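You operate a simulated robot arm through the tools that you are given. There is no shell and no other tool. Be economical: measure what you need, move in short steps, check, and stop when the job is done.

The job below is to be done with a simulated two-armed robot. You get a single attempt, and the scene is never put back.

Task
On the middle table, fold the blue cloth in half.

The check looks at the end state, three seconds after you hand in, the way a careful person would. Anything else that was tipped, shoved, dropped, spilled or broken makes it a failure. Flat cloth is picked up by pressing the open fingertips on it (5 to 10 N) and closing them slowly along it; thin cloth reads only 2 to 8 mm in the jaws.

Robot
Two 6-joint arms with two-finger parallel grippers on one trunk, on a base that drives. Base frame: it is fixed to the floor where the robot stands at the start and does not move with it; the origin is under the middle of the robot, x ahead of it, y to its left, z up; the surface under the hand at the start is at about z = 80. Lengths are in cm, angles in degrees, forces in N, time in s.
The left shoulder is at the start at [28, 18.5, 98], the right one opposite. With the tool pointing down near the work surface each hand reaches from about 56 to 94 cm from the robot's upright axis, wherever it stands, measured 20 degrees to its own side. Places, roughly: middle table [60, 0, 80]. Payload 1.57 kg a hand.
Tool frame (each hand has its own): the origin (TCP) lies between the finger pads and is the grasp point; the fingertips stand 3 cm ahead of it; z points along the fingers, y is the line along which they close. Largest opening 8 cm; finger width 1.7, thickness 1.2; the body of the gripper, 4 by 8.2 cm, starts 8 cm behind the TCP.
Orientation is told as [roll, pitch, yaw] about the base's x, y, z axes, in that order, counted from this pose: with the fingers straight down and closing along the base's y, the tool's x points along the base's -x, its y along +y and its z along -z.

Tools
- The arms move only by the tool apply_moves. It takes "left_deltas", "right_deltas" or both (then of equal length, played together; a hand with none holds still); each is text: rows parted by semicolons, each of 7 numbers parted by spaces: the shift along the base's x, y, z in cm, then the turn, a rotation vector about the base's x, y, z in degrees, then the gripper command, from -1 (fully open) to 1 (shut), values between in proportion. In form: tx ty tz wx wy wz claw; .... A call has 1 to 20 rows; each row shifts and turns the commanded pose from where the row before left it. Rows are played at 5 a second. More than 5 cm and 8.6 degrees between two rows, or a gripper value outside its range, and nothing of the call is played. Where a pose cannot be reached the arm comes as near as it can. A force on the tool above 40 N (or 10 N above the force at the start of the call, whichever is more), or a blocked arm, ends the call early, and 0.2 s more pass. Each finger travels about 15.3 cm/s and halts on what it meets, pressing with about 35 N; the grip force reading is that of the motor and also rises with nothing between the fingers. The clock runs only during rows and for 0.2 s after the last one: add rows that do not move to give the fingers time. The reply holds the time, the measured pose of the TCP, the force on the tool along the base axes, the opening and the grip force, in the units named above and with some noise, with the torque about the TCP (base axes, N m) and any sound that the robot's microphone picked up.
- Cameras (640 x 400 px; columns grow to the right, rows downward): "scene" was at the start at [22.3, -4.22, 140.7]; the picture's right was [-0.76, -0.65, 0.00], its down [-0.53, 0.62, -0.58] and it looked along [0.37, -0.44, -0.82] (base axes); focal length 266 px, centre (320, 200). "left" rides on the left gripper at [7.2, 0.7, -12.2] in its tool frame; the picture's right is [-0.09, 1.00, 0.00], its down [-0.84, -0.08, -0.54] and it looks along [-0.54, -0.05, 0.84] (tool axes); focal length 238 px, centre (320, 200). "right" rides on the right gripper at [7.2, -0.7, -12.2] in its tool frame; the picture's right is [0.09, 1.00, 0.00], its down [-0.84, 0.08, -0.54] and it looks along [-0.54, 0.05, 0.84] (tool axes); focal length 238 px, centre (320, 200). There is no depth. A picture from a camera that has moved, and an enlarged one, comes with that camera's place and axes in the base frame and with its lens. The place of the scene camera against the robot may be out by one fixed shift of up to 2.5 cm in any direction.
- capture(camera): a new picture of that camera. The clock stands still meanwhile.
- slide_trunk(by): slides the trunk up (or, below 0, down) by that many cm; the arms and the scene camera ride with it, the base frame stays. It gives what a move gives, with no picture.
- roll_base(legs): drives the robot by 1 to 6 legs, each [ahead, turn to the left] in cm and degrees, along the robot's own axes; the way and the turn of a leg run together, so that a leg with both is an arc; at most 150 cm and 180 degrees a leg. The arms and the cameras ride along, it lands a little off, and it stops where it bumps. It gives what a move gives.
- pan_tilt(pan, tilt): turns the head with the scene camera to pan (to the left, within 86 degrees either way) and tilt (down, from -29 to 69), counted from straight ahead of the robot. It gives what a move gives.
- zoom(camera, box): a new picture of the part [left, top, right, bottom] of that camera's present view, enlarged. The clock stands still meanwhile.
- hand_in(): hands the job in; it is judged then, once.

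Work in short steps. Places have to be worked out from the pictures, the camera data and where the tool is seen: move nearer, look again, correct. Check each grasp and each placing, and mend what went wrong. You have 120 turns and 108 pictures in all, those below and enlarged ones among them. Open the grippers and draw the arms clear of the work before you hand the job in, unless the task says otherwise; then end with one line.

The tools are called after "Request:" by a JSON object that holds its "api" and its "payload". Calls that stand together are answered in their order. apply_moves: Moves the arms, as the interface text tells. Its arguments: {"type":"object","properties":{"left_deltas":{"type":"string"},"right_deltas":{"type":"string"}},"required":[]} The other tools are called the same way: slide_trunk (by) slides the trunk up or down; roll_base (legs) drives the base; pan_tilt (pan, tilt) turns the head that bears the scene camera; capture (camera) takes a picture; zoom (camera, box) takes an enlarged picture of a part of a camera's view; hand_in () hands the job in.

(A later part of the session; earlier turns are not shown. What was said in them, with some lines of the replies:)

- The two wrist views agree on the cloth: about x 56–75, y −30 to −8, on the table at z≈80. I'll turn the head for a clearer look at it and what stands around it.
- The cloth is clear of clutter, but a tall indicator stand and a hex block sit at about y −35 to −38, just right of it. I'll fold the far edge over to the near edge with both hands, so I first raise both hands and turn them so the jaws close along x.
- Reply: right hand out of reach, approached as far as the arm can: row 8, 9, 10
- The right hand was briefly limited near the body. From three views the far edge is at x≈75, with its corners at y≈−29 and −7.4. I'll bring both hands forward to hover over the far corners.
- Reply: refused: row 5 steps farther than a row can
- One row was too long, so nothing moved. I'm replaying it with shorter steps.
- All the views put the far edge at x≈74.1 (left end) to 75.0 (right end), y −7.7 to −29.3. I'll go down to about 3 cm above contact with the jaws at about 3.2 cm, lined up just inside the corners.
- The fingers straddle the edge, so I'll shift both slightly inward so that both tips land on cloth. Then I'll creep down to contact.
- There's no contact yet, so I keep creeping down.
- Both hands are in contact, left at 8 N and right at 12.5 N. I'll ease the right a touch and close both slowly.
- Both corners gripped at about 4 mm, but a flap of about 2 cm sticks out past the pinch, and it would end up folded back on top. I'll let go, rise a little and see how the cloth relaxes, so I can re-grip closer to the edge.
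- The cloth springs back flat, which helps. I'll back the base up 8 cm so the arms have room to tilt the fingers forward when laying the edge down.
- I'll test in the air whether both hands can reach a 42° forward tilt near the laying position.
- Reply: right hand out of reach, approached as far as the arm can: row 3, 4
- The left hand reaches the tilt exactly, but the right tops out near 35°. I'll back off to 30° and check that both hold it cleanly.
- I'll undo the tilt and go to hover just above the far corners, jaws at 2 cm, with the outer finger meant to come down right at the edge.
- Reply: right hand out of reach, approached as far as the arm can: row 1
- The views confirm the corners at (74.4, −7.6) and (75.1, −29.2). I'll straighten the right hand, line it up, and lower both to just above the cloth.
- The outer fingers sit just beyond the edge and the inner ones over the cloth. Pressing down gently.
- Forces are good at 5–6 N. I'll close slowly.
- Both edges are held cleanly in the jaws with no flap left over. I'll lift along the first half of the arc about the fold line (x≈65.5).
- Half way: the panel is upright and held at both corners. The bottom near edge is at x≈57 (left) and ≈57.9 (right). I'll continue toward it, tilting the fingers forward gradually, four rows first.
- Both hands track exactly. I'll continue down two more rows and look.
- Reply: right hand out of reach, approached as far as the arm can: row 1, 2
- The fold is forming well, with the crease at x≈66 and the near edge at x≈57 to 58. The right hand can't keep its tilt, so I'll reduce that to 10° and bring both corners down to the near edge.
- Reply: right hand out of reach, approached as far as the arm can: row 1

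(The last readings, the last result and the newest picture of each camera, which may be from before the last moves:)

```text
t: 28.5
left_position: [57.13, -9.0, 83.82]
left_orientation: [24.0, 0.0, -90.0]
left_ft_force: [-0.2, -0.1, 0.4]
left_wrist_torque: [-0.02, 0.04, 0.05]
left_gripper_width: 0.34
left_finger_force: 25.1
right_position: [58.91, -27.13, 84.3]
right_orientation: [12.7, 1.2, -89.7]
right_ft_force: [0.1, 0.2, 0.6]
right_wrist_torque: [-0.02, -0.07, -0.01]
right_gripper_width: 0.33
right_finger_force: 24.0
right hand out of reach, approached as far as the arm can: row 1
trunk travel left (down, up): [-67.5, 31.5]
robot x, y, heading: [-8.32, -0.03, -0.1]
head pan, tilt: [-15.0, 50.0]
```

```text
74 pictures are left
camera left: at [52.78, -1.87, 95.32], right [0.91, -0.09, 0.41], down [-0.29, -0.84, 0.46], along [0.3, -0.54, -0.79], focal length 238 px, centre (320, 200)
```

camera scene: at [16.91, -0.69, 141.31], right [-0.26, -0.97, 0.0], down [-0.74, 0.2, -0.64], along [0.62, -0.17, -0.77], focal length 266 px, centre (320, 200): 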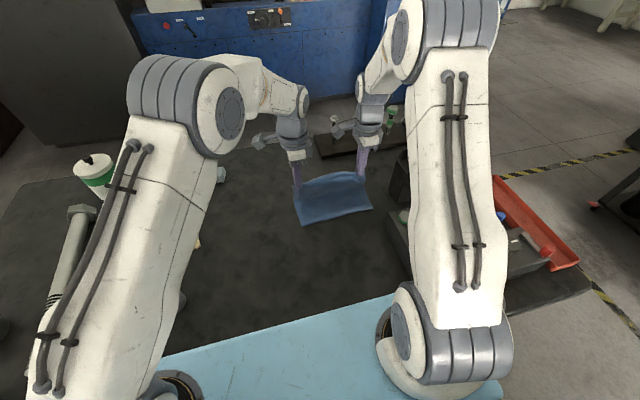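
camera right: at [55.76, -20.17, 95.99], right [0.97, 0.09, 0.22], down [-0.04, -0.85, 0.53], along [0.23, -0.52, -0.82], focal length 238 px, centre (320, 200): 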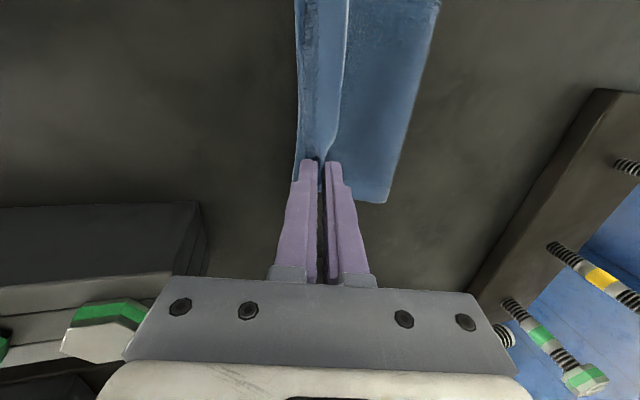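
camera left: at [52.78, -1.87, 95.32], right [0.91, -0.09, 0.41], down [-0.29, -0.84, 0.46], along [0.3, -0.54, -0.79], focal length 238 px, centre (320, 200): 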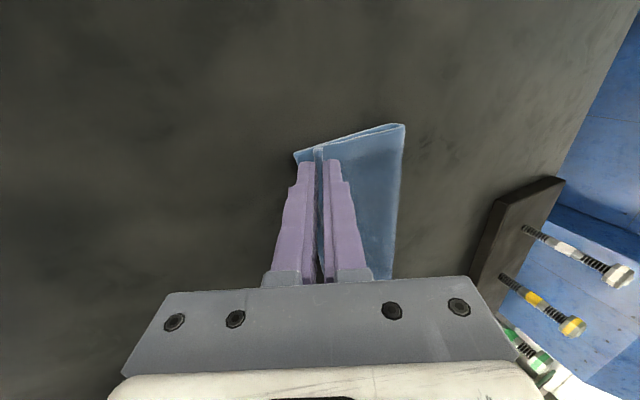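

The corners now sit just inside the near edge. I'll lower the last few millimetres, then open slightly and draw out along the finger axis.

Request:
{"api": "apply_moves", "payload": {"left_deltas": "0 0 -0.15 0 0 0 1;0 0 0 0 0 0 0.9;0 0 0 0 0 0 0.8;0 0 0 0 0 0 0.7;0 0 0 0 0 0 0.65;0 0 0 0 0 0 0.65", "right_deltas": "0 -0.3 -0.5 0 0 0 1;0 0 0 0 0 0 0.9;0 0 0 0 0 0 0.8;0 0 0 0 0 0 0.7;0 0 0 0 0 0 0.65;0 0 0 0 0 0 0.65"}}

Request:
{"api": "capture", "payload": {"camera": "right"}}

Request:
{"api": "capture", "payload": {"camera": "left"}}

```text
t: 29.9
left_position: [57.18, -9.25, 83.75]
left_orientation: [24.1, -0.1, -90.0]
left_ft_force: [0.1, 0.2, 0.1]
left_wrist_torque: [0.0, -0.03, -0.05]
left_gripper_width: 1.42
left_finger_force: 0.1
right_position: [58.99, -27.39, 83.77]
right_orientation: [12.8, 1.2, -89.8]
right_ft_force: [1.1, 0.1, 5.2]
right_wrist_torque: [0.01, -0.04, 0.04]
right_gripper_width: 1.17
right_finger_force: 0.0
trunk travel left (down, up): [-67.5, 31.5]
robot x, y, heading: [-8.11, 0.04, 0.1]
head pan, tilt: [-15.0, 50.0]
```

```text
73 pictures are left
camera right: at [55.76, -20.46, 95.53], right [0.97, 0.09, 0.22], down [-0.04, -0.85, 0.53], along [0.24, -0.52, -0.82], focal length 238 px, centre (320, 200)
```

right: 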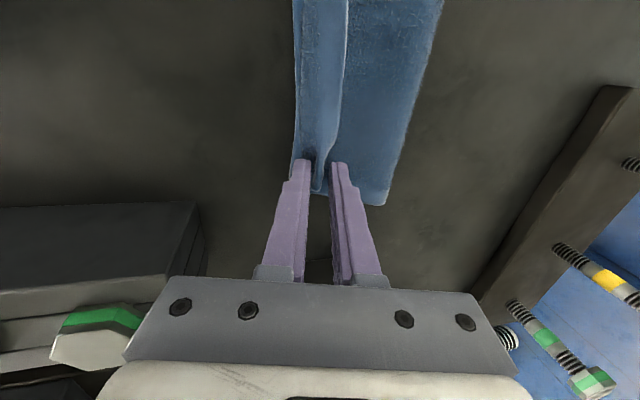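

```text
72 pictures are left
camera left: at [52.78, -1.87, 95.21], right [0.91, -0.09, 0.41], down [-0.29, -0.84, 0.46], along [0.3, -0.54, -0.79], focal length 238 px, centre (320, 200)
```

left: 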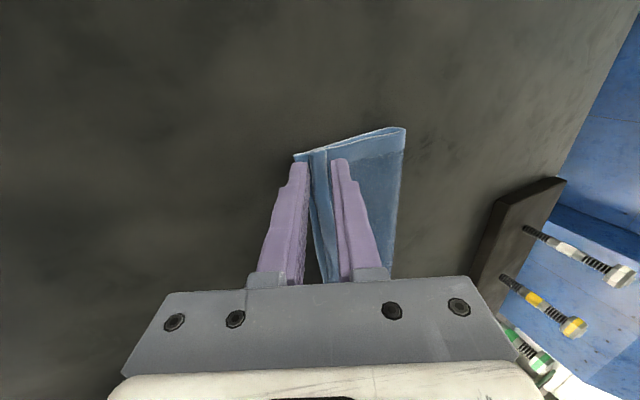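

The grips have let go. I'll draw the hands out along the fingers and look at how the edge lies.

Request:
{"api": "apply_moves", "payload": {"left_deltas": "-0.2 0 0.45 0 0 0 0.65;-0.4 0 0.9 0 0 0 0.65;-0.8 0 1.8 0 0 0 0.65;-1.2 0 2.7 0 0 0 0.65;0 0 4 0 0 0 0.65;0 0 4 0 4 0 0.65;0 0 4 0 8 0 0.65;0 0 0 0 8 0 0.65", "right_deltas": "-0.1 0 0.5 0 0 0 0.65;-0.2 0 1 0 0 0 0.65;-0.4 0 2 0 0 0 0.65;-0.3 0 3 0 0 0 0.65;0 0 4 0 4 0 0.65;0 0 4 0 4 0 0.65;0 0 4 0 4 0 0.65;0 0 0 0 0 0 0.65"}}

Request:
{"api": "capture", "payload": {"camera": "right"}}

Request:
{"api": "capture", "payload": {"camera": "left"}}

Request:
{"api": "capture", "payload": {"camera": "scene"}}

```text
t: 31.7
left_position: [54.47, -9.22, 101.64]
left_orientation: [3.9, -0.2, -89.9]
left_ft_force: [0.6, 0.0, -0.2]
left_wrist_torque: [-0.02, -0.01, 0.0]
left_gripper_width: 1.39
left_finger_force: 0.0
right_position: [58.06, -27.47, 102.21]
right_orientation: [0.6, 1.2, -90.1]
right_ft_force: [-0.3, 1.3, 0.3]
right_wrist_torque: [-0.01, -0.03, 0.02]
right_gripper_width: 1.4
right_finger_force: 0.0
trunk travel left (down, up): [-67.5, 31.5]
robot x, y, heading: [-8.04, 0.22, -0.0]
head pan, tilt: [-15.0, 50.0]
```

```text
71 pictures are left
camera right: at [57.29, -20.49, 114.4], right [1.0, 0.09, 0.01], down [0.07, -0.85, 0.53], along [0.06, -0.52, -0.85], focal length 238 px, centre (320, 200)
```

right: 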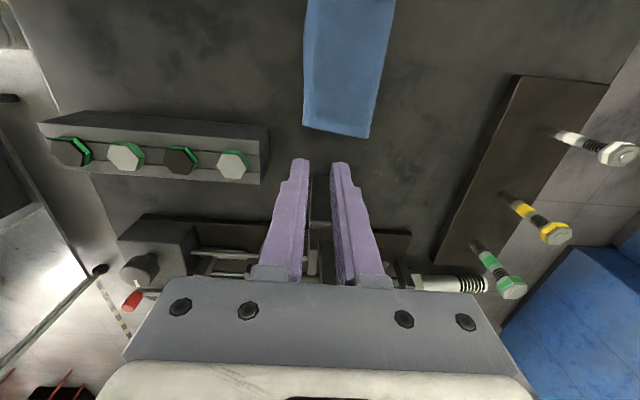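

```text
70 pictures are left
camera left: at [54.29, -1.9, 113.9], right [0.99, -0.09, 0.07], down [-0.11, -0.84, 0.54], along [0.01, -0.54, -0.84], focal length 238 px, centre (320, 200)
```

left: 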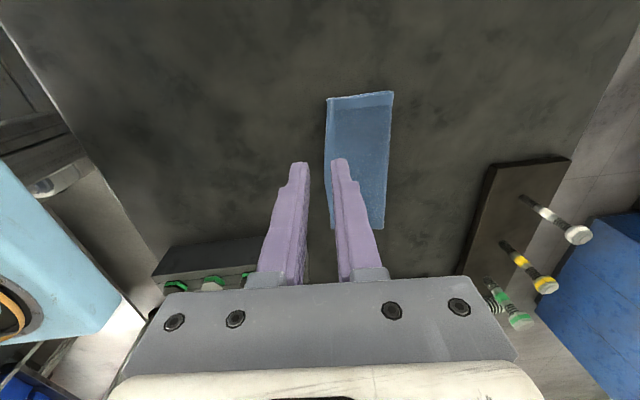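

```text
69 pictures are left
camera scene: at [16.89, -0.68, 141.32], right [-0.26, -0.97, 0.0], down [-0.74, 0.2, -0.64], along [0.62, -0.17, -0.77], focal length 266 px, centre (320, 200)
```

scene: 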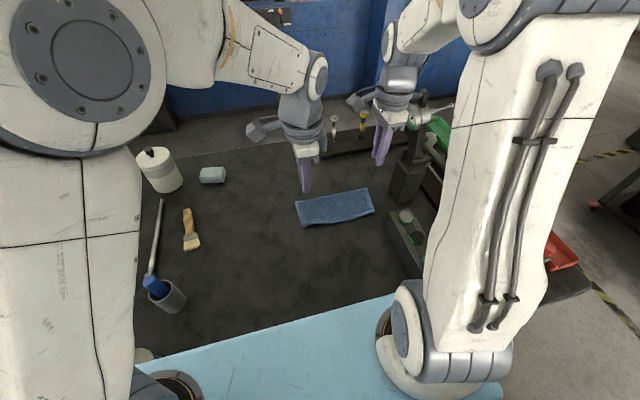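

Clean half fold. I'll zoom in to check the near edges and corners.

Request:
{"api": "zoom", "payload": {"camera": "scene", "box": [275, 170, 395, 245]}}

Request:
{"api": "zoom", "payload": {"camera": "right", "box": [260, 0, 440, 150]}}

Request:
{"api": "zoom", "payload": {"camera": "left", "box": [270, 70, 440, 240]}}

```text
5.33 times, centred on (335, 208) of scene
camera zoom: at [16.89, -0.68, 141.32], right [-0.26, -0.97, 0.0], down [-0.74, 0.2, -0.64], along [0.62, -0.17, -0.77], focal length 1417 px, centre (240, 160)
```

zoom: 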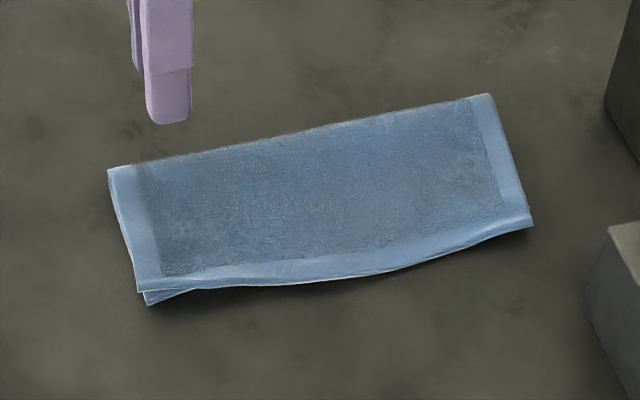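

```text
2.67 times, centred on (350, 75) of right
camera zoom: at [57.29, -20.49, 114.4], right [1.0, 0.09, 0.01], down [0.07, -0.85, 0.53], along [0.06, -0.52, -0.85], focal length 636 px, centre (240, 533)
```

zoom: 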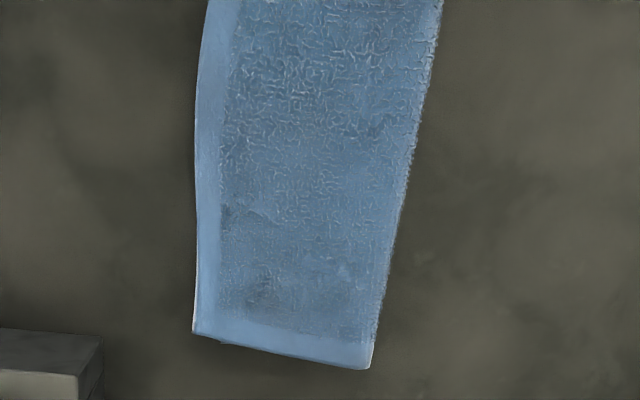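

```text
2.35 times, centred on (355, 155) of left
camera zoom: at [54.29, -1.9, 113.9], right [0.99, -0.09, 0.07], down [-0.11, -0.84, 0.54], along [0.01, -0.54, -0.84], focal length 561 px, centre (238, 306)
```

zoom: 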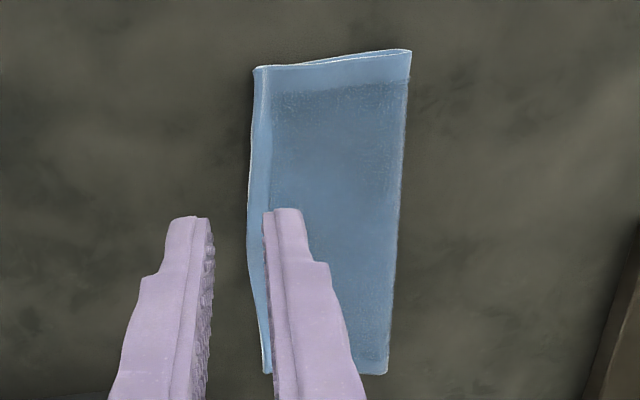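

The two near edges match within about half a centimetre and everything else stands untouched. I'll open the grippers, lift, and back away.

Request:
{"api": "apply_moves", "payload": {"left_deltas": "0 0 2 0 0 0 0;0 0 2 0 0 0 -1;0 0 0 0 0 0 -1", "right_deltas": "0 0 1 0 0 0 0;0 0 1 0 0 0 -1;0 0 0 0 0 0 -1"}}

Request:
{"api": "roll_base", "payload": {"legs": [[-12, 0]]}}

Request:
{"api": "capture", "payload": {"camera": "scene"}}

```text
t: 32.5
left_position: [54.53, -9.17, 105.64]
left_orientation: [4.0, 0.0, -90.0]
left_ft_force: [0.0, 0.7, -0.2]
left_wrist_torque: [0.02, 0.0, 0.03]
left_gripper_width: 8.02
left_finger_force: 0.2
right_position: [58.06, -27.42, 104.29]
right_orientation: [0.7, 1.3, -90.2]
right_ft_force: [-0.2, -0.5, -0.3]
right_wrist_torque: [0.02, 0.01, -0.06]
right_gripper_width: 8.01
right_finger_force: 0.0
trunk travel left (down, up): [-67.5, 31.5]
robot x, y, heading: [-8.28, -0.04, -0.1]
head pan, tilt: [-15.0, 50.0]
```

```text
t: 33.7
left_position: [42.52, -9.09, 105.62]
left_orientation: [4.0, 0.0, -90.0]
left_ft_force: [0.3, 0.0, -1.1]
left_wrist_torque: [0.02, 0.04, 0.01]
left_gripper_width: 7.99
left_finger_force: 0.1
right_position: [46.08, -27.44, 104.22]
right_orientation: [0.6, 1.2, -90.1]
right_ft_force: [0.4, -1.3, 0.2]
right_wrist_torque: [0.0, 0.02, 0.01]
right_gripper_width: 7.98
right_finger_force: 0.1
trunk travel left (down, up): [-67.5, 31.5]
robot x, y, heading: [-20.37, 0.55, -0.3]
head pan, tilt: [-15.0, 50.0]
```

```text
65 pictures are left
camera scene: at [4.91, -0.7, 141.3], right [-0.26, -0.97, 0.0], down [-0.74, 0.2, -0.64], along [0.62, -0.17, -0.77], focal length 266 px, centre (320, 200)
```

scene: 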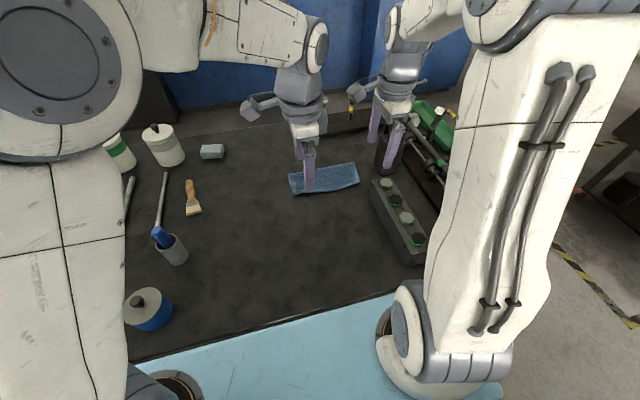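

The cloth is folded in half, the arms are clear, the grippers are open and nothing else was disturbed, so I'm handing in.

Request:
{"api": "hand_in", "payload": {}}

```text
The job is handed in.
```

The blue cloth on the middle table is folded in half, its far edge laid over the near edge to within about half a centimetre, and nothing else looked disturbed in the last picture.
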